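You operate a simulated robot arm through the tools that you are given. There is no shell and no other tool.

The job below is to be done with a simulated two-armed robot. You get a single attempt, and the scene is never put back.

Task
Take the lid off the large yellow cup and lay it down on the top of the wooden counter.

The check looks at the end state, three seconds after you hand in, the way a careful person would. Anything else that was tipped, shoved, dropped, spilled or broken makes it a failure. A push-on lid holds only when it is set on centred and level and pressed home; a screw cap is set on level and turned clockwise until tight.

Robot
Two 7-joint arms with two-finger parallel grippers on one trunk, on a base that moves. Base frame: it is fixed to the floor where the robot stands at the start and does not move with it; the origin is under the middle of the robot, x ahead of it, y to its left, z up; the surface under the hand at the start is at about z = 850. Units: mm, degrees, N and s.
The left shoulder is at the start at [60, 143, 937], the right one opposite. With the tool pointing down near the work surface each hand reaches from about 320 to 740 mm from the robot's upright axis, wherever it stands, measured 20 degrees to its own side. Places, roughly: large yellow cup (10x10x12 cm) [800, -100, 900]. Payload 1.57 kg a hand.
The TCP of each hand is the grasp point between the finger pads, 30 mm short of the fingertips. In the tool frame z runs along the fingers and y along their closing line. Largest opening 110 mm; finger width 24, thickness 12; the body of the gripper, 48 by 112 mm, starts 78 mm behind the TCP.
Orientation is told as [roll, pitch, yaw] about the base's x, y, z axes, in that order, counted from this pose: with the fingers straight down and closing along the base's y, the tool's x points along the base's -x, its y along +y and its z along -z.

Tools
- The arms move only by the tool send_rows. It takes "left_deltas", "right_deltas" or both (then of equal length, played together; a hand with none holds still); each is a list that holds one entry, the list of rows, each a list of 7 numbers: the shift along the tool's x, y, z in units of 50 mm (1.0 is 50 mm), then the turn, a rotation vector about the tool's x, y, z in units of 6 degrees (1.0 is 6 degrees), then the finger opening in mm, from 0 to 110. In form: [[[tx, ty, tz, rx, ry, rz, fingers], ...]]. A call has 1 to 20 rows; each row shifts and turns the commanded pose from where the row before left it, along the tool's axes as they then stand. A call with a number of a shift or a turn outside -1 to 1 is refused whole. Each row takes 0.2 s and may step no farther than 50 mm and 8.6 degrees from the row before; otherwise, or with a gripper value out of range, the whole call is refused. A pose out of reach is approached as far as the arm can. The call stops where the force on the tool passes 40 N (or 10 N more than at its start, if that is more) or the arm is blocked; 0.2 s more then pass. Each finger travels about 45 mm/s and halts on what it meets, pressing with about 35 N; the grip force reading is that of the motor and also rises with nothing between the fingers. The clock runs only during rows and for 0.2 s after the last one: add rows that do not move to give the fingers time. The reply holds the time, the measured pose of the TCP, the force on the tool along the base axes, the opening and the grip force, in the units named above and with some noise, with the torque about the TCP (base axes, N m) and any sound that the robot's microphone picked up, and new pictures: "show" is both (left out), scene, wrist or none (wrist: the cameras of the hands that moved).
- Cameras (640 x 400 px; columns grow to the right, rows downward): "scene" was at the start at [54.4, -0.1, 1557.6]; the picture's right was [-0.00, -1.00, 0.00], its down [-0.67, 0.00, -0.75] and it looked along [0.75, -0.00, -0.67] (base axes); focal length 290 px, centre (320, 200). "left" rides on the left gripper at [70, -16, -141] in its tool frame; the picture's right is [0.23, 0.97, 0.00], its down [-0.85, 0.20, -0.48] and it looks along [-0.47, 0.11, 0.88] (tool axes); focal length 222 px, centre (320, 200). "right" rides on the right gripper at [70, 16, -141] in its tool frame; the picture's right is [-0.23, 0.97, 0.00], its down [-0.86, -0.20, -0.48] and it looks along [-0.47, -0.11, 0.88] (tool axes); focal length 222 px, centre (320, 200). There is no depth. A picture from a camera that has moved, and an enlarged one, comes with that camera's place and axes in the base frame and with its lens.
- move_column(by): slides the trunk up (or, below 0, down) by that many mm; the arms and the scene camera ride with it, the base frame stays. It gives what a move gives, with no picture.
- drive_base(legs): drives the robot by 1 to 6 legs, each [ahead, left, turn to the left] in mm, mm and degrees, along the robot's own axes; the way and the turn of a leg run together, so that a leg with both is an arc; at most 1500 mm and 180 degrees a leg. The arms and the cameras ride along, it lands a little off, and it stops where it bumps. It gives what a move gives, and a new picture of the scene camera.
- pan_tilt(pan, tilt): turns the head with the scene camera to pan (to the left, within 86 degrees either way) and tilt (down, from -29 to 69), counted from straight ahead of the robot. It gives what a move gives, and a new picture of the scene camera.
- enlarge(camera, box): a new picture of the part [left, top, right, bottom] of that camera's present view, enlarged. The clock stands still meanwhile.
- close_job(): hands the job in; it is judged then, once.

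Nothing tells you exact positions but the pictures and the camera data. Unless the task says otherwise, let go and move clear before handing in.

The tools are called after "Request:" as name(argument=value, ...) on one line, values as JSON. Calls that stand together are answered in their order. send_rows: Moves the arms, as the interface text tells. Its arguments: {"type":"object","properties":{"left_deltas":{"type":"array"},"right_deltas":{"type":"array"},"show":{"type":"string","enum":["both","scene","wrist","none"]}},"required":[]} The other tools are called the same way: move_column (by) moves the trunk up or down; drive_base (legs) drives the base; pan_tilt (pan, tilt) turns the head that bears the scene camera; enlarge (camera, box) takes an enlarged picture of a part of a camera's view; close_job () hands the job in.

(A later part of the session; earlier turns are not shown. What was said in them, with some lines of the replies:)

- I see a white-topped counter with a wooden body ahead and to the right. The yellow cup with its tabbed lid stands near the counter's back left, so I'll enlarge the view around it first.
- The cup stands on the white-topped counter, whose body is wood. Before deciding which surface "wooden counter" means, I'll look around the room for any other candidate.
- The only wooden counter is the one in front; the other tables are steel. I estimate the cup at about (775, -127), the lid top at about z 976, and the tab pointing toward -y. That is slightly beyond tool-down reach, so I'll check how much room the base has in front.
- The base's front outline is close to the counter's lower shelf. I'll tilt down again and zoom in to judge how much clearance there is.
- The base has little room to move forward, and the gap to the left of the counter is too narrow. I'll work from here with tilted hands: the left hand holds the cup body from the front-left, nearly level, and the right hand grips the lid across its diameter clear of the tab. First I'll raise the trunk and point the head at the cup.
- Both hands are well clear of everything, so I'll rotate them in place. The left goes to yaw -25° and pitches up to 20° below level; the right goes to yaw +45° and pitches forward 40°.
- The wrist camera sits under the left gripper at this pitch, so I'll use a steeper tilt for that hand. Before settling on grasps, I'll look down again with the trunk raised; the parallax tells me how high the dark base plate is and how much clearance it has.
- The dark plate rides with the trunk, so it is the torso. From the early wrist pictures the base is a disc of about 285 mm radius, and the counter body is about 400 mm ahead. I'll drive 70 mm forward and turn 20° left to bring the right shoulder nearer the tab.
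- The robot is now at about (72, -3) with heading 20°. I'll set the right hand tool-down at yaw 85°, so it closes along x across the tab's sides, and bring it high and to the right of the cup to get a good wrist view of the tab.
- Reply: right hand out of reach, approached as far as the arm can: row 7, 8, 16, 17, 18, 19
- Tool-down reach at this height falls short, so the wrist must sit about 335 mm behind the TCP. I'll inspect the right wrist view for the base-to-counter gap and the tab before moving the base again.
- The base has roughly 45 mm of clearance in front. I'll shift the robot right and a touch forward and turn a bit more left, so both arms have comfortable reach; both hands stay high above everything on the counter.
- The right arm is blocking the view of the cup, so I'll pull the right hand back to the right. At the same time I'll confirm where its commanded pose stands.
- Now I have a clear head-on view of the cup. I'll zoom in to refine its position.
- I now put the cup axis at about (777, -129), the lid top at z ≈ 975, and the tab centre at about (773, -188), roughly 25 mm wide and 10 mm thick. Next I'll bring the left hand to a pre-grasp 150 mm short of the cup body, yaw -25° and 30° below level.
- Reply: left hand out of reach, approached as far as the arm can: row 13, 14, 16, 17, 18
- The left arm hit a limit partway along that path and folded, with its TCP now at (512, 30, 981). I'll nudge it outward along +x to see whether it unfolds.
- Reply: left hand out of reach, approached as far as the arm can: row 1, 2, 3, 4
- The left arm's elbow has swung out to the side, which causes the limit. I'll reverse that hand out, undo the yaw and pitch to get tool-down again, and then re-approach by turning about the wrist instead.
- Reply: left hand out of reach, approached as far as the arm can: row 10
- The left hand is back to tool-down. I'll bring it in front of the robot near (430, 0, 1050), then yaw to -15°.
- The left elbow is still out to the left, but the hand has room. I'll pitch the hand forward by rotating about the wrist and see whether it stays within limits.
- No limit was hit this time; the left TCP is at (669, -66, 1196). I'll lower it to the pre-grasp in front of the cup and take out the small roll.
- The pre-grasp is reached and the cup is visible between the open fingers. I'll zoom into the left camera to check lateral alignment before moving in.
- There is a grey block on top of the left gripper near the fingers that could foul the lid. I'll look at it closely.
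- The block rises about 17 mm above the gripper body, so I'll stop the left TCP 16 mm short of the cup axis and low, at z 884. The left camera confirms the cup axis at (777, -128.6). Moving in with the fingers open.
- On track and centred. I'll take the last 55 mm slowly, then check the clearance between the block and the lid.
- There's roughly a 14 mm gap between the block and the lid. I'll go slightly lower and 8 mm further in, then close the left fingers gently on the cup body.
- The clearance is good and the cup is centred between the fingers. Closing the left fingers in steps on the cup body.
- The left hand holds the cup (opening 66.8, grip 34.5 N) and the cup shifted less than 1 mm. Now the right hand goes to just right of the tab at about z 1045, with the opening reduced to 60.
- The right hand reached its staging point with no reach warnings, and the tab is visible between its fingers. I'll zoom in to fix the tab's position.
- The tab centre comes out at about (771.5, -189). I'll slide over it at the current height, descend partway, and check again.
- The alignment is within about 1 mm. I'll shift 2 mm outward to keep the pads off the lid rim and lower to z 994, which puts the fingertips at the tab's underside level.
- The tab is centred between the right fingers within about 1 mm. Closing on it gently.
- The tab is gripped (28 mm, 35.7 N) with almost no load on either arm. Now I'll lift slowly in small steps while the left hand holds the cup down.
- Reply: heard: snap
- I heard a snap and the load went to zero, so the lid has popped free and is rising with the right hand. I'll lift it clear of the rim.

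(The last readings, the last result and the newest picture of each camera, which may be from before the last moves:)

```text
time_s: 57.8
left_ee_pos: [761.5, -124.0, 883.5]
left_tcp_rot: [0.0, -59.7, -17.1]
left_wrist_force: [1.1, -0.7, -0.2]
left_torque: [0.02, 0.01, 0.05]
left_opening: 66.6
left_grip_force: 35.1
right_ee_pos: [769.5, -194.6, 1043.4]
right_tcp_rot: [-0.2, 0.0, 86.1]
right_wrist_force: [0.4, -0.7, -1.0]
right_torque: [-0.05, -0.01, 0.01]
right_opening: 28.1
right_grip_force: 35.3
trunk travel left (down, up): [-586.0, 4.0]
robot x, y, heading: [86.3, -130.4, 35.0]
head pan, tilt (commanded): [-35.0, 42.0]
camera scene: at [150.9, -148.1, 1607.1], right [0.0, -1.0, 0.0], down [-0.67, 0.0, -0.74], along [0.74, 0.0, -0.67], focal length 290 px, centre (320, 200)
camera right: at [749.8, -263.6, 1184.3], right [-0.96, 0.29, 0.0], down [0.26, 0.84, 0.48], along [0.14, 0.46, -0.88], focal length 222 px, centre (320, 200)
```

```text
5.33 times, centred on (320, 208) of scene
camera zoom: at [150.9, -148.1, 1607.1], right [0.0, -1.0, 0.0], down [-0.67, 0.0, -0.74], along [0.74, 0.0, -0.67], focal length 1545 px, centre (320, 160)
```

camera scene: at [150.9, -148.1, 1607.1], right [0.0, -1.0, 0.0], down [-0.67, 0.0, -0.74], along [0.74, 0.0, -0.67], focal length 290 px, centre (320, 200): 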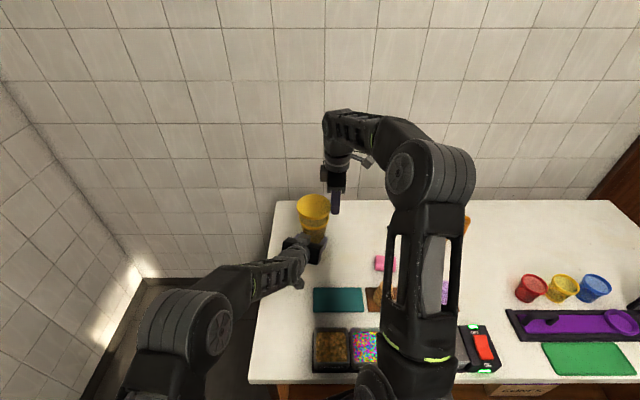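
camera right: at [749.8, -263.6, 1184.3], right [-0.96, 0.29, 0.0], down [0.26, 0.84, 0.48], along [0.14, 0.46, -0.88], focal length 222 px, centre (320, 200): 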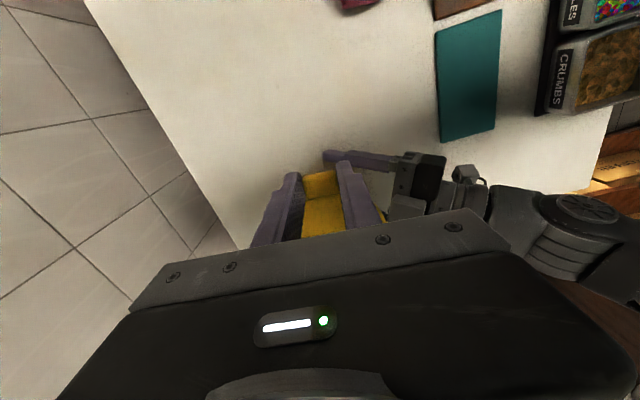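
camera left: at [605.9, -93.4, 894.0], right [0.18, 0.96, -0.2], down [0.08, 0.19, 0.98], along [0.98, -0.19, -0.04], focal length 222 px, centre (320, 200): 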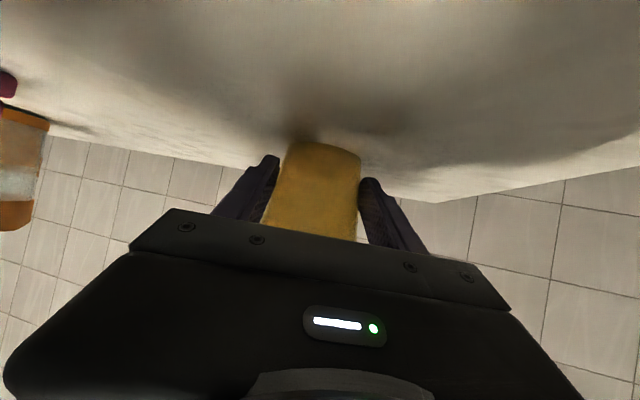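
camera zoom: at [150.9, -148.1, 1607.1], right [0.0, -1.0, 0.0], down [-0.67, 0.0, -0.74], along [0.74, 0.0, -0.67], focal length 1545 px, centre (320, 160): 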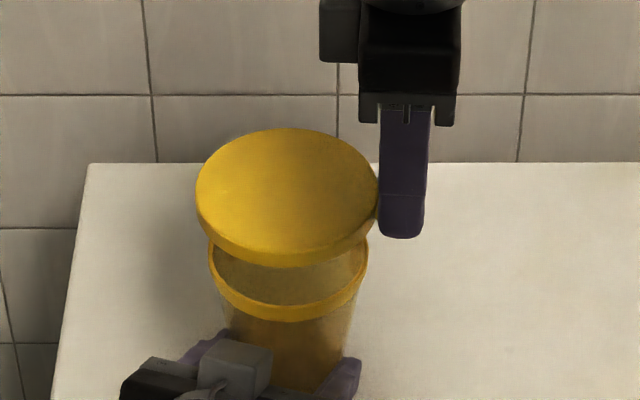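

The lid is off, level and held firmly by its tab, and the cup is steady. I'll carry the lid to the right, over the open counter beside the cup.

Request:
send_rows(right_deltas=[[[0.25, 0, 0.01, 0, 0, 0, 14], [0.4, 0, 0.015, 0, 0, 0, 14], [0.4, 0, 0.015, 0, 0, 0, 14], [0.4, 0, 0.015, 0, 0, 0, 14], [0.4, 0, 0.015, 0, 0, 0, 14], [0.4, 0, 0.015, 0, 0, 0, 14], [0.4, 0, 0.015, 0, 0, 0, 14], [0.15, 0, 0.01, 0, 0, 0, 14]]])

Request:
enlarge(camera="scene", box=[270, 170, 430, 290])

```text
time_s: 59.5
left_ee_pos: [761.7, -123.7, 883.9]
left_tcp_rot: [0.0, -59.7, -17.1]
left_wrist_force: [0.2, -0.5, 0.1]
left_torque: [-0.02, -0.01, -0.02]
left_opening: 66.7
left_grip_force: 35.1
right_ee_pos: [760.9, -334.8, 1032.9]
right_tcp_rot: [-0.2, 0.1, 86.1]
right_wrist_force: [0.1, -0.3, -0.3]
right_torque: [-0.02, 0.04, 0.01]
right_opening: 28.2
right_grip_force: 35.1
trunk travel left (down, up): [-586.0, 4.0]
robot x, y, heading: [89.6, -135.3, 35.1]
head pan, tilt (commanded): [-35.0, 42.0]
camera scene: at [150.9, -148.2, 1607.1], right [0.0, -1.0, 0.0], down [-0.67, 0.0, -0.74], along [0.74, 0.0, -0.67], focal length 290 px, centre (320, 200)
camera right: at [739.7, -404.0, 1176.2], right [-0.96, 0.29, 0.0], down [0.26, 0.84, 0.48], along [0.14, 0.46, -0.88], focal length 222 px, centre (320, 200)
```

scene: 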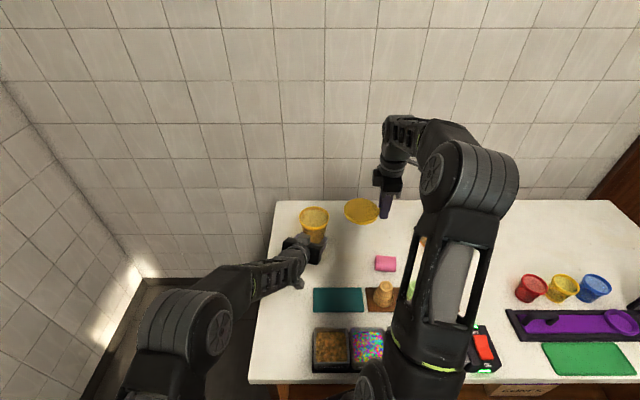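
right: 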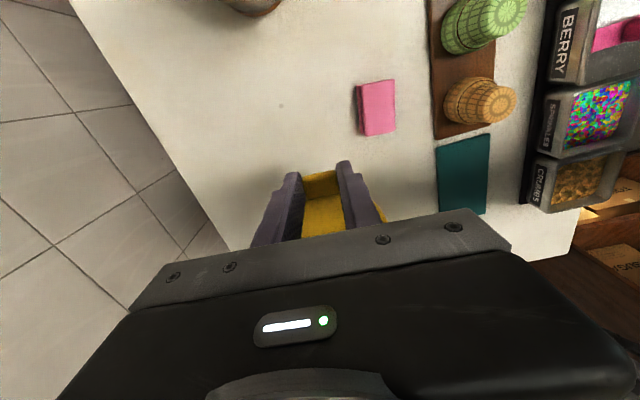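

```text
3.33 times, centred on (350, 230) of scene
camera zoom: at [150.9, -148.2, 1607.1], right [0.0, -1.0, 0.0], down [-0.67, 0.0, -0.74], along [0.74, 0.0, -0.67], focal length 966 px, centre (220, 100)
```

zoom: 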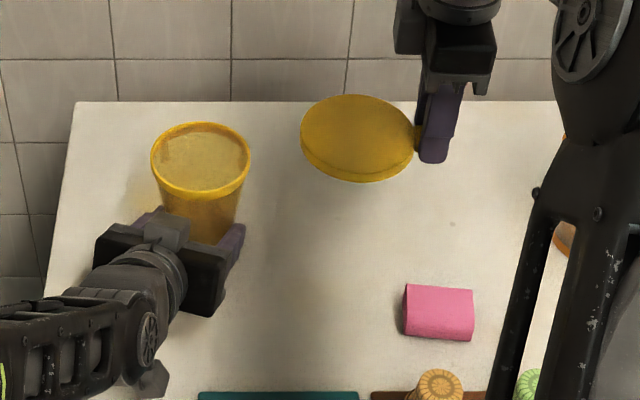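

The cup is nearly full, so I'll keep everything gentle. The spot under the lid, centred near (767, -270), is clear of the cup and the sponge, so I'll lower the lid there.

Request:
send_rows(right_deltas=[[[0, -0.02, 0.3, 0, 0, 0, 14], [0, -0.02, 0.4, 0, 0, 0, 14], [0, -0.02, 0.4, 0, 0, 0, 14], [0, -0.02, 0.4, 0, 0, 0, 14], [0, -0.02, 0.4, 0, 0, 0, 14], [0, -0.02, 0.4, 0, 0, 0, 14], [0, -0.02, 0.3, 0, 0, 0, 14], [0, 0, 0.15, 0, 0, 0, 14]]])

Request:
enlarge(camera="scene", box=[330, 195, 430, 270])

```text
time_s: 61.4
left_ee_pos: [761.9, -124.6, 883.4]
left_tcp_rot: [0.0, -59.7, -17.1]
left_wrist_force: [0.1, -0.2, -0.6]
left_torque: [-0.01, 0.02, -0.03]
left_opening: 66.9
left_grip_force: 34.7
right_ee_pos: [769.5, -336.4, 897.7]
right_tcp_rot: [0.0, 0.0, 86.1]
right_wrist_force: [-0.3, 0.0, -0.3]
right_torque: [-0.03, 0.01, 0.02]
right_opening: 28.5
right_grip_force: 35.0
trunk travel left (down, up): [-586.0, 4.0]
robot x, y, heading: [90.8, -129.4, 34.8]
head pan, tilt (commanded): [-35.0, 42.0]
camera scene: at [151.0, -148.2, 1607.1], right [0.0, -1.0, 0.0], down [-0.67, 0.0, -0.74], along [0.74, 0.0, -0.67], focal length 290 px, centre (320, 200)
camera right: at [747.5, -404.7, 1039.3], right [-0.96, 0.29, 0.0], down [0.26, 0.84, 0.48], along [0.14, 0.46, -0.88], focal length 222 px, centre (320, 200)
```

scene: 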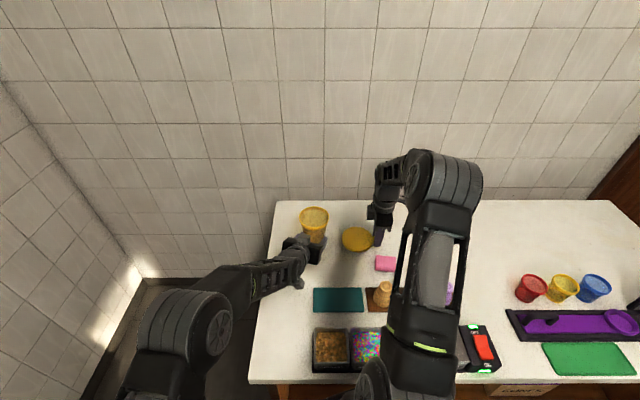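
right: 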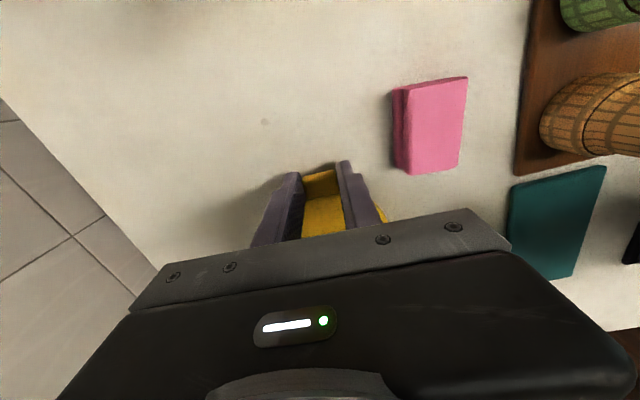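

```text
5.33 times, centred on (380, 232) of scene
camera zoom: at [151.0, -148.2, 1607.1], right [0.0, -1.0, 0.0], down [-0.67, 0.0, -0.74], along [0.74, 0.0, -0.67], focal length 1545 px, centre (0, 27)
```

zoom: 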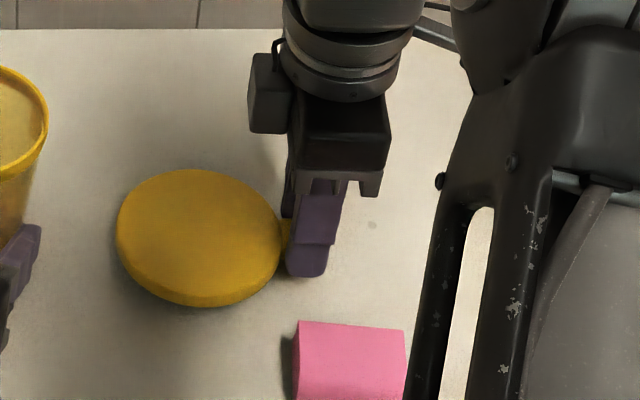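

The lid is about 15 mm above the counter. I'll lower in 2 mm steps, watching for contact force.

Request:
send_rows(right_deltas=[[[0, 0, 0.05, 0, 0, 0, 14], [0, 0, 0.05, 0, 0, 0, 14], [0, 0, 0.05, 0, 0, 0, 14], [0, 0, 0.05, 0, 0, 0, 14], [0, 0, 0.03, 0, 0, 0, 14], [0, 0, 0.03, 0, 0, 0, 14]]], show="none")

Request:
enlarge(camera="scene", box=[330, 195, 430, 270])

```text
time_s: 62.8
left_ee_pos: [760.6, -123.9, 882.7]
left_tcp_rot: [0.0, -59.7, -17.0]
left_wrist_force: [-0.2, -0.7, 0.0]
left_torque: [-0.01, -0.01, 0.0]
left_opening: 66.6
left_grip_force: 34.6
right_ee_pos: [768.1, -334.6, 884.9]
right_tcp_rot: [0.0, -0.1, 86.1]
right_wrist_force: [-0.1, 0.1, 0.7]
right_torque: [-0.05, -0.02, 0.01]
right_opening: 28.2
right_grip_force: 34.6
trunk travel left (down, up): [-586.0, 4.0]
robot x, y, heading: [87.1, -132.0, 34.8]
head pan, tilt (commanded): [-35.0, 42.0]
```

```text
5.33 times, centred on (380, 232) of scene
camera zoom: at [150.9, -148.1, 1607.1], right [0.0, -1.0, 0.0], down [-0.67, 0.0, -0.74], along [0.74, 0.0, -0.67], focal length 1545 px, centre (0, 27)
```

zoom: 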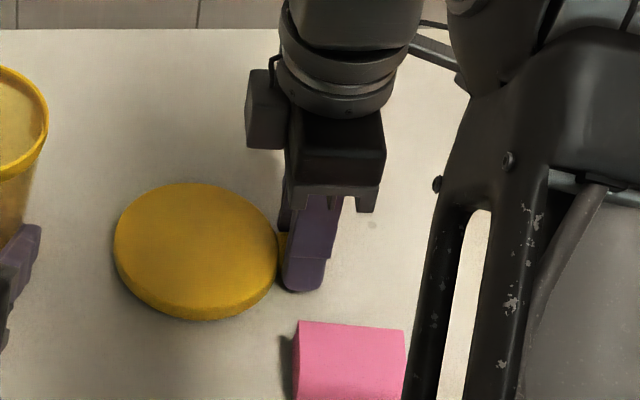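

There's no contact yet at z 885. I'll continue in 1 mm steps.

Request:
send_rows(right_deltas=[[[0, 0, 0.02, 0, 0, 0, 14], [0, 0, 0.02, 0, 0, 0, 14], [0, 0, 0.02, 0, 0, 0, 14], [0, 0, 0, 0, 0, 0, 14]]], show="none")

Request:
enlarge(camera="scene", box=[340, 215, 400, 260])

```text
time_s: 63.8
left_ee_pos: [760.2, -123.5, 883.0]
left_tcp_rot: [0.0, -59.7, -17.0]
left_wrist_force: [-0.1, -0.2, -0.4]
left_torque: [-0.04, 0.01, 0.0]
left_opening: 66.6
left_grip_force: 35.4
right_ee_pos: [769.3, -335.3, 881.8]
right_tcp_rot: [-0.2, 0.1, 86.2]
right_wrist_force: [-0.3, 0.8, 2.1]
right_torque: [0.01, 0.04, -0.01]
right_opening: 28.4
right_grip_force: 35.5
trunk travel left (down, up): [-586.0, 4.0]
robot x, y, heading: [88.8, -133.1, 34.9]
head pan, tilt (commanded): [-35.0, 42.0]
```

```text
8.89 times, centred on (370, 238) of scene
camera zoom: at [150.8, -148.1, 1607.2], right [0.0, -1.0, 0.0], down [-0.67, 0.0, -0.74], along [0.74, 0.0, -0.67], focal length 2575 px, centre (-124, -133)
```

zoom: 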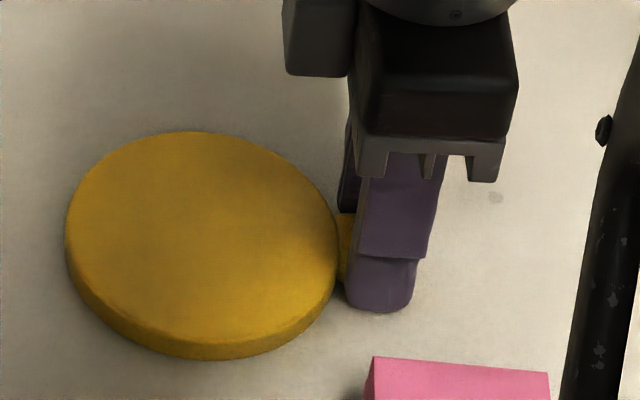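

The upward force reads 2.1 N, so the lid is just touching. One more 1 mm step to confirm it's seated.

Request:
send_rows(right_deltas=[[[0, 0, 0.02, 0, 0, 0, 14], [0, 0, 0, 0, 0, 0, 14]]], show="none")

```text
time_s: 64.3
left_ee_pos: [760.5, -124.4, 883.8]
left_tcp_rot: [-0.1, -59.8, -17.1]
left_wrist_force: [-0.5, -0.1, 0.5]
left_torque: [0.07, 0.02, -0.01]
left_opening: 66.6
left_grip_force: 35.0
right_ee_pos: [769.4, -334.8, 881.2]
right_tcp_rot: [-0.3, 0.0, 86.1]
right_wrist_force: [-0.5, -0.6, 8.2]
right_torque: [0.15, 0.1, 0.02]
right_opening: 28.2
right_grip_force: 34.9
trunk travel left (down, up): [-586.0, 4.0]
robot x, y, heading: [94.3, -130.1, 35.0]
head pan, tilt (commanded): [-35.0, 42.0]
```

The lid is seated, with an 8 N contact. I'll open the right fingers gently and then rise straight up.

Request:
send_rows(right_deltas=[[[0, 0, -0.01, 0, 0, 0, 28], [0, 0, 0, 0, 0, 0, 32], [0, 0, 0, 0, 0, 0, 38], [0, 0, 0, 0, 0, 0, 46], [0, 0, 0, 0, 0, 0, 54], [0, 0, 0, 0, 0, 0, 60], [0, 0, 0, 0, 0, 0, 60]]])

Request:
enlarge(camera="scene", box=[340, 215, 400, 260])

```text
time_s: 66.0
left_ee_pos: [759.9, -124.3, 884.2]
left_tcp_rot: [0.0, -59.7, -17.1]
left_wrist_force: [0.1, 0.4, -0.1]
left_torque: [-0.01, -0.01, 0.0]
left_opening: 66.7
left_grip_force: 35.1
right_ee_pos: [769.4, -334.6, 881.3]
right_tcp_rot: [-0.1, 0.0, 86.1]
right_wrist_force: [0.2, -0.8, -1.3]
right_torque: [0.02, -0.01, 0.01]
right_opening: 59.9
right_grip_force: 0.1
trunk travel left (down, up): [-586.0, 4.0]
robot x, y, heading: [91.4, -133.1, 34.9]
head pan, tilt (commanded): [-35.0, 42.0]
camera scene: at [150.9, -148.1, 1607.1], right [0.0, -1.0, 0.0], down [-0.67, 0.0, -0.74], along [0.74, 0.0, -0.67], focal length 290 px, centre (320, 200)
camera right: at [747.8, -404.3, 1023.7], right [-0.96, 0.29, 0.0], down [0.26, 0.84, 0.48], along [0.14, 0.46, -0.88], focal length 222 px, centre (320, 200)
```

scene: 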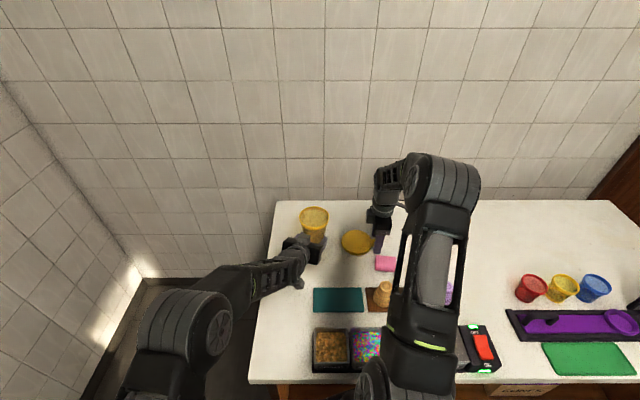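
right: 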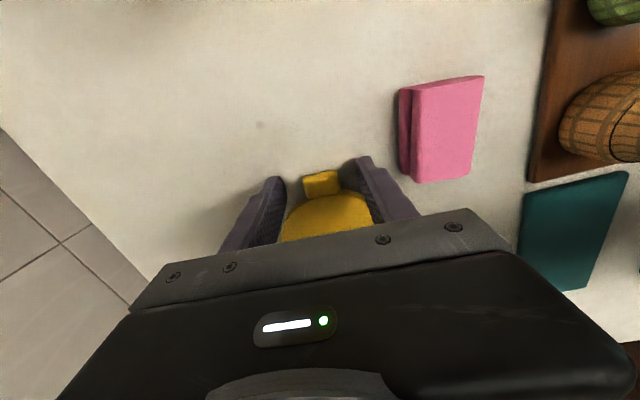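

```text
8.89 times, centred on (370, 238) of scene
camera zoom: at [150.9, -148.1, 1607.1], right [0.0, -1.0, 0.0], down [-0.67, 0.0, -0.74], along [0.74, 0.0, -0.67], focal length 2575 px, centre (-124, -133)
```

zoom: 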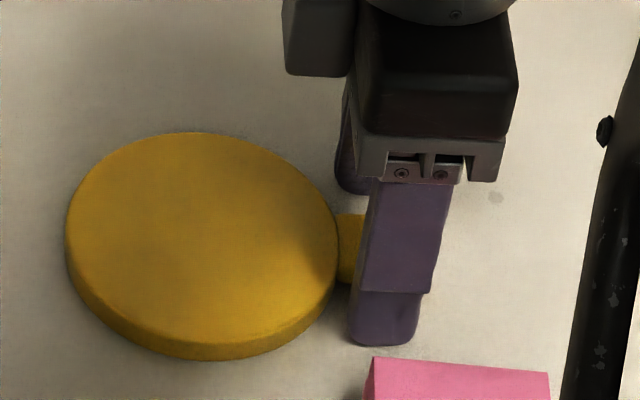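

The lid is released and lying flat. I'll raise the right hand straight up clear of it.

Request:
send_rows(right_deltas=[[[0, 0, -0.1, 0, 0, 0, 60], [0, 0, -0.3, 0, 0, 0, 60], [0, 0, -0.4, 0, 0, 0, 60], [0, 0, -0.4, 0, 0, 0, 60], [0, 0, -0.4, 0, 0, 0, 60], [0, 0, -0.4, 0, 0, 0, 60], [0, 0, -0.4, 0, 0, 0, 60], [0, 0, -0.4, 0, 0, 0, 60]]])

Request:
enlarge(camera="scene", box=[280, 190, 400, 280])

```text
time_s: 67.8
left_ee_pos: [759.4, -122.7, 884.0]
left_tcp_rot: [0.0, -59.7, -17.1]
left_wrist_force: [0.2, -0.1, 0.3]
left_torque: [0.03, -0.01, 0.0]
left_opening: 66.6
left_grip_force: 35.0
right_ee_pos: [767.5, -333.7, 1024.0]
right_tcp_rot: [-0.2, 0.0, 86.1]
right_wrist_force: [-0.4, 0.6, -0.2]
right_torque: [0.0, -0.04, 0.05]
right_opening: 60.2
right_grip_force: 0.0
trunk travel left (down, up): [-586.0, 4.0]
robot x, y, heading: [91.7, -133.9, 34.5]
head pan, tilt (commanded): [-35.0, 42.0]
camera scene: at [150.5, -148.1, 1607.1], right [0.0, -1.0, 0.0], down [-0.67, 0.0, -0.74], along [0.74, 0.0, -0.67], focal length 290 px, centre (320, 200)
camera right: at [746.4, -403.9, 1165.9], right [-0.96, 0.29, 0.0], down [0.26, 0.84, 0.48], along [0.14, 0.46, -0.88], focal length 222 px, centre (320, 200)
```

scene: 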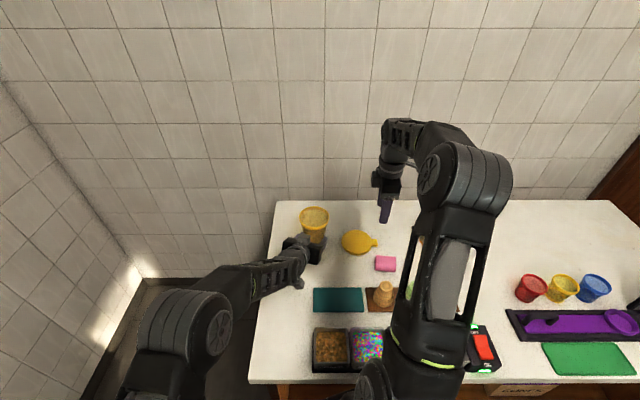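
right: 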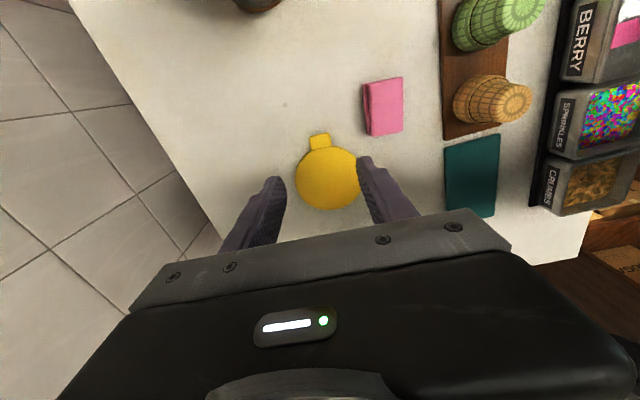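

```text
4.44 times, centred on (340, 235) of scene
camera zoom: at [150.5, -148.1, 1607.1], right [0.0, -1.0, 0.0], down [-0.67, 0.0, -0.74], along [0.74, 0.0, -0.67], focal length 1288 px, centre (231, 44)
```

zoom: 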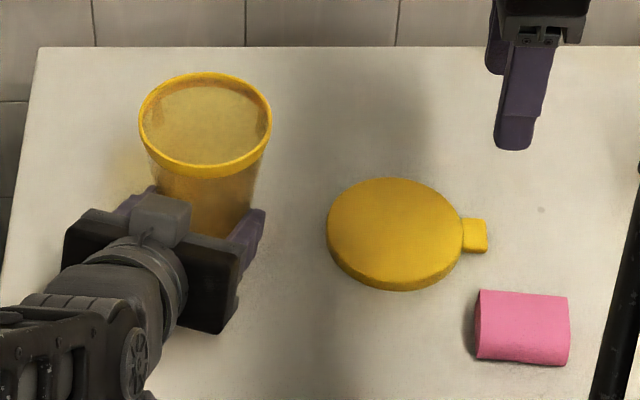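

The lid lies flat on the counter at about (769, -269). Now I'll open the left fingers gradually to let go of the full cup.

Request:
send_rows(left_deltas=[[[0, 0, 0, 0, 0, 0, 66], [0, 0, 0, 0, 0, 0, 68], [0, 0, 0, 0, 0, 0, 71], [0, 0, 0, 0, 0, 0, 76], [0, 0, 0, 0, 0, 0, 84], [0, 0, 0, 0, 0, 0, 94], [0, 0, 0, 0, 0, 0, 104], [0, 0, 0, 0, 0, 0, 110], [0, 0, 0, 0, 0, 0, 110], [0, 0, 0, 0, 0, 0, 110]]])

Request:
enlarge(camera="scene", box=[280, 190, 400, 280])

```text
time_s: 70.0
left_ee_pos: [760.9, -123.7, 883.2]
left_tcp_rot: [0.0, -59.7, -17.1]
left_wrist_force: [0.5, -0.4, 0.7]
left_torque: [0.0, 0.0, 0.0]
left_opening: 110.0
left_grip_force: 0.0
right_ee_pos: [767.4, -334.6, 1022.8]
right_tcp_rot: [0.0, 0.0, 86.1]
right_wrist_force: [-0.8, 0.5, 0.7]
right_torque: [-0.01, -0.02, 0.01]
right_opening: 59.9
right_grip_force: 0.0
trunk travel left (down, up): [-586.0, 4.0]
robot x, y, heading: [92.3, -133.6, 35.1]
head pan, tilt (commanded): [-35.0, 42.0]
camera scene: at [150.9, -148.1, 1607.1], right [0.0, -1.0, 0.0], down [-0.67, 0.0, -0.74], along [0.74, 0.0, -0.67], focal length 290 px, centre (320, 200)
camera left: at [606.3, -93.3, 893.9], right [0.18, 0.96, -0.2], down [0.08, 0.19, 0.98], along [0.98, -0.19, -0.04], focal length 222 px, centre (320, 200)
```

scene: 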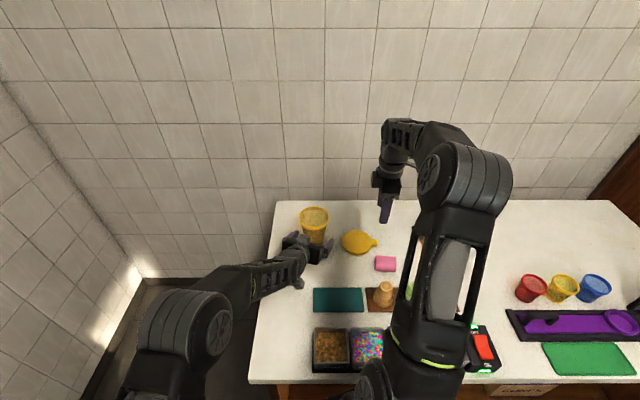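
left: 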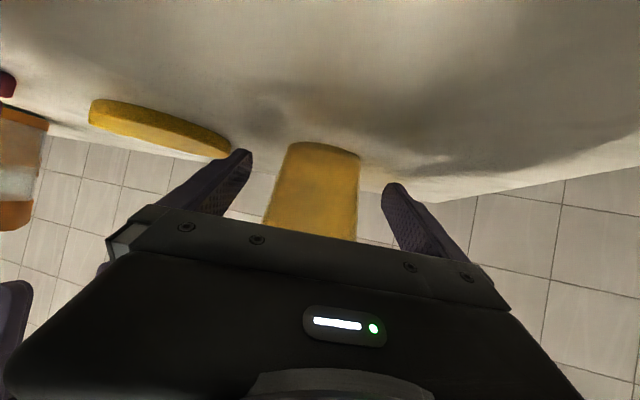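

```text
4.44 times, centred on (340, 235) of scene
camera zoom: at [150.9, -148.1, 1607.1], right [0.0, -1.0, 0.0], down [-0.67, 0.0, -0.74], along [0.74, 0.0, -0.67], focal length 1288 px, centre (231, 44)
```

zoom: 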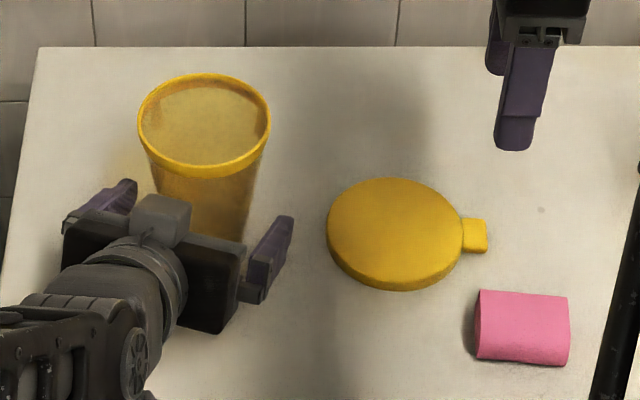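

The cup is free, upright and unmoved. I'll back the left hand out along the line it came in on.

Request:
send_rows(left_deltas=[[[0, 0, -0.15, 0, 0, 0, 110], [0, 0, -0.3, 0, 0, 0, 110], [0, 0, -0.36, 0, 0, 0, 110], [0, 0, -0.36, 0, 0, 0, 110], [0, 0, -0.36, 0, 0, 0, 110], [0, 0, -0.36, 0, 0, 0, 110], [0, 0, -0.36, 0, 0, 0, 110], [0, 0, -0.36, 0, 0, 0, 110], [0, 0, -0.36, 0, 0, 0, 110]]])

```text
time_s: 72.0
left_ee_pos: [637.3, -83.1, 959.7]
left_tcp_rot: [-0.1, -59.7, -17.1]
left_wrist_force: [-0.2, -0.6, -0.1]
left_torque: [0.01, 0.0, -0.02]
left_opening: 110.0
left_grip_force: 0.1
right_ee_pos: [766.5, -334.5, 1023.4]
right_tcp_rot: [-0.1, 0.0, 86.1]
right_wrist_force: [0.0, -0.8, 0.2]
right_torque: [0.02, 0.03, 0.02]
right_opening: 59.8
right_grip_force: 0.0
trunk travel left (down, up): [-586.0, 4.0]
robot x, y, heading: [92.2, -133.5, 35.1]
head pan, tilt (commanded): [-35.0, 42.0]
camera scene: at [150.3, -148.0, 1607.2], right [0.0, -1.0, 0.0], down [-0.67, 0.0, -0.74], along [0.74, 0.0, -0.67], focal length 290 px, centre (320, 200)
camera left: at [483.0, -53.5, 970.2], right [0.18, 0.96, -0.2], down [0.08, 0.19, 0.98], along [0.98, -0.19, -0.04], focal length 222 px, centre (320, 200)
```

scene: 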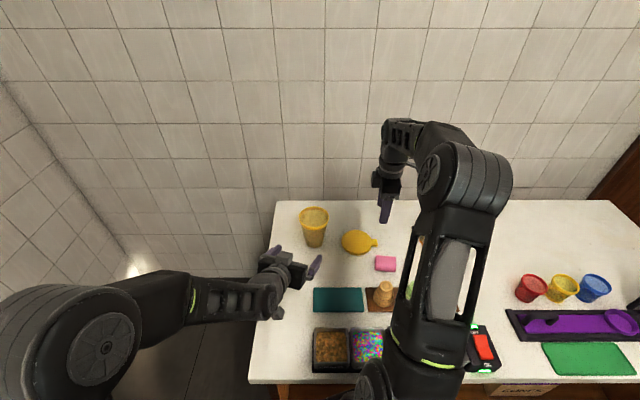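
left: 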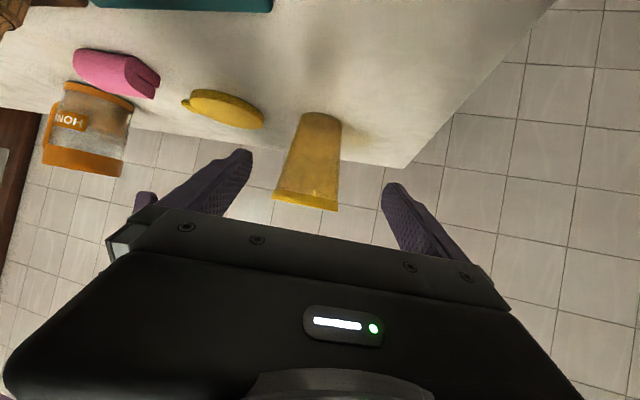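

Everything stands undisturbed. I'll raise both hands well clear and take a last look before handing in.

Request:
send_rows(left_deltas=[[[-0.4, 0, -0.233, 0, 0, 0, 110], [-0.4, 0, -0.233, 0, 0, 0, 110], [-0.4, 0, -0.233, 0, 0, 0, 110], [-0.4, 0, -0.233, 0, 0, 0, 110], [0, 0, 0, 0, 0, 0, 110]]], right_deltas=[[[0.046, 0.6, -0.4, 0, 0, 0, 60], [0.046, 0.6, -0.4, 0, 0, 0, 60], [0.046, 0.6, -0.4, 0, 0, 0, 60], [0.046, 0.6, -0.4, 0, 0, 0, 60], [0, 0, 0, 0, 0, 0, 60]]], show="scene")

Request:
enlarge(camera="scene", box=[270, 190, 430, 290])

Request:
enlarge(camera="left", box=[160, 0, 480, 200])

```text
time_s: 73.2
left_ee_pos: [638.9, -85.0, 1051.9]
left_tcp_rot: [0.1, -59.7, -17.1]
left_wrist_force: [0.0, 0.0, -0.1]
left_torque: [0.01, -0.02, 0.0]
left_opening: 109.8
left_grip_force: 0.0
right_ee_pos: [650.1, -335.5, 1099.7]
right_tcp_rot: [-0.1, -0.1, 86.1]
right_wrist_force: [0.7, -0.2, -0.4]
right_torque: [0.04, 0.02, -0.02]
right_opening: 60.0
right_grip_force: 0.1
trunk travel left (down, up): [-586.0, 4.0]
robot x, y, heading: [90.2, -128.5, 34.9]
head pan, tilt (commanded): [-35.0, 42.0]
camera scene: at [151.8, -148.0, 1607.1], right [0.0, -1.0, 0.0], down [-0.67, 0.0, -0.74], along [0.74, 0.0, -0.67], focal length 290 px, centre (320, 200)
```

scene: 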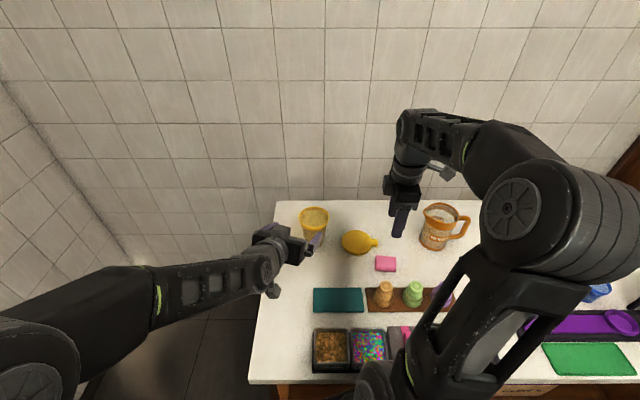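

```text
4.00 times, centred on (350, 240) of scene
camera zoom: at [151.8, -148.0, 1607.1], right [0.0, -1.0, 0.0], down [-0.67, 0.0, -0.74], along [0.74, 0.0, -0.67], focal length 1159 px, centre (200, 40)
```

zoom: 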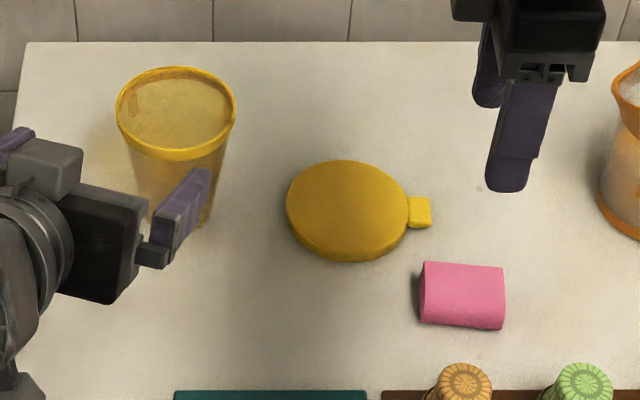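

```text
2.00 times, centred on (320, 100) of left
camera zoom: at [485.4, -54.1, 1062.0], right [0.18, 0.96, -0.2], down [0.08, 0.19, 0.98], along [0.98, -0.19, -0.04], focal length 444 px, centre (320, 400)
```

zoom: 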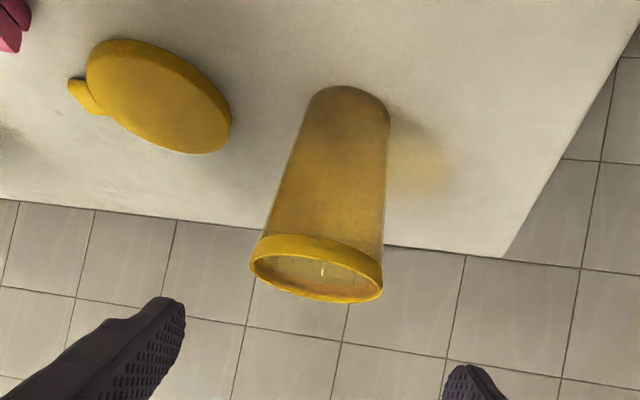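

The lid lies flat on the counter beside the cup. The cup is upright where it stood with its contents inside, nothing else has moved, and both hands are clear, so I'm handing in.

Request:
close_job()

```text
The job is handed in.
```

The lid is off the large yellow cup and lying flat on top of the wooden counter, about 14 cm to the right of the cup.

- **Cup:** It is upright where it stood and looks full. It shifted less than 1 mm when I gripped it, and I saw no spill in the last pictures.
- **Counter:** I took "wooden counter" to mean the white-topped one with the wooden body that the cup stands on; the other tables are steel. Nothing else on it looked moved.
- **Robot:** I shifted the base a little (about 90 mm forward, 130 mm to the right, and turned 35° left) and raised the trunk 50 mm to reach. Both hands let go and were clear before I handed in.

I don't have the result of the check itself, only confirmation that the job was handed in.
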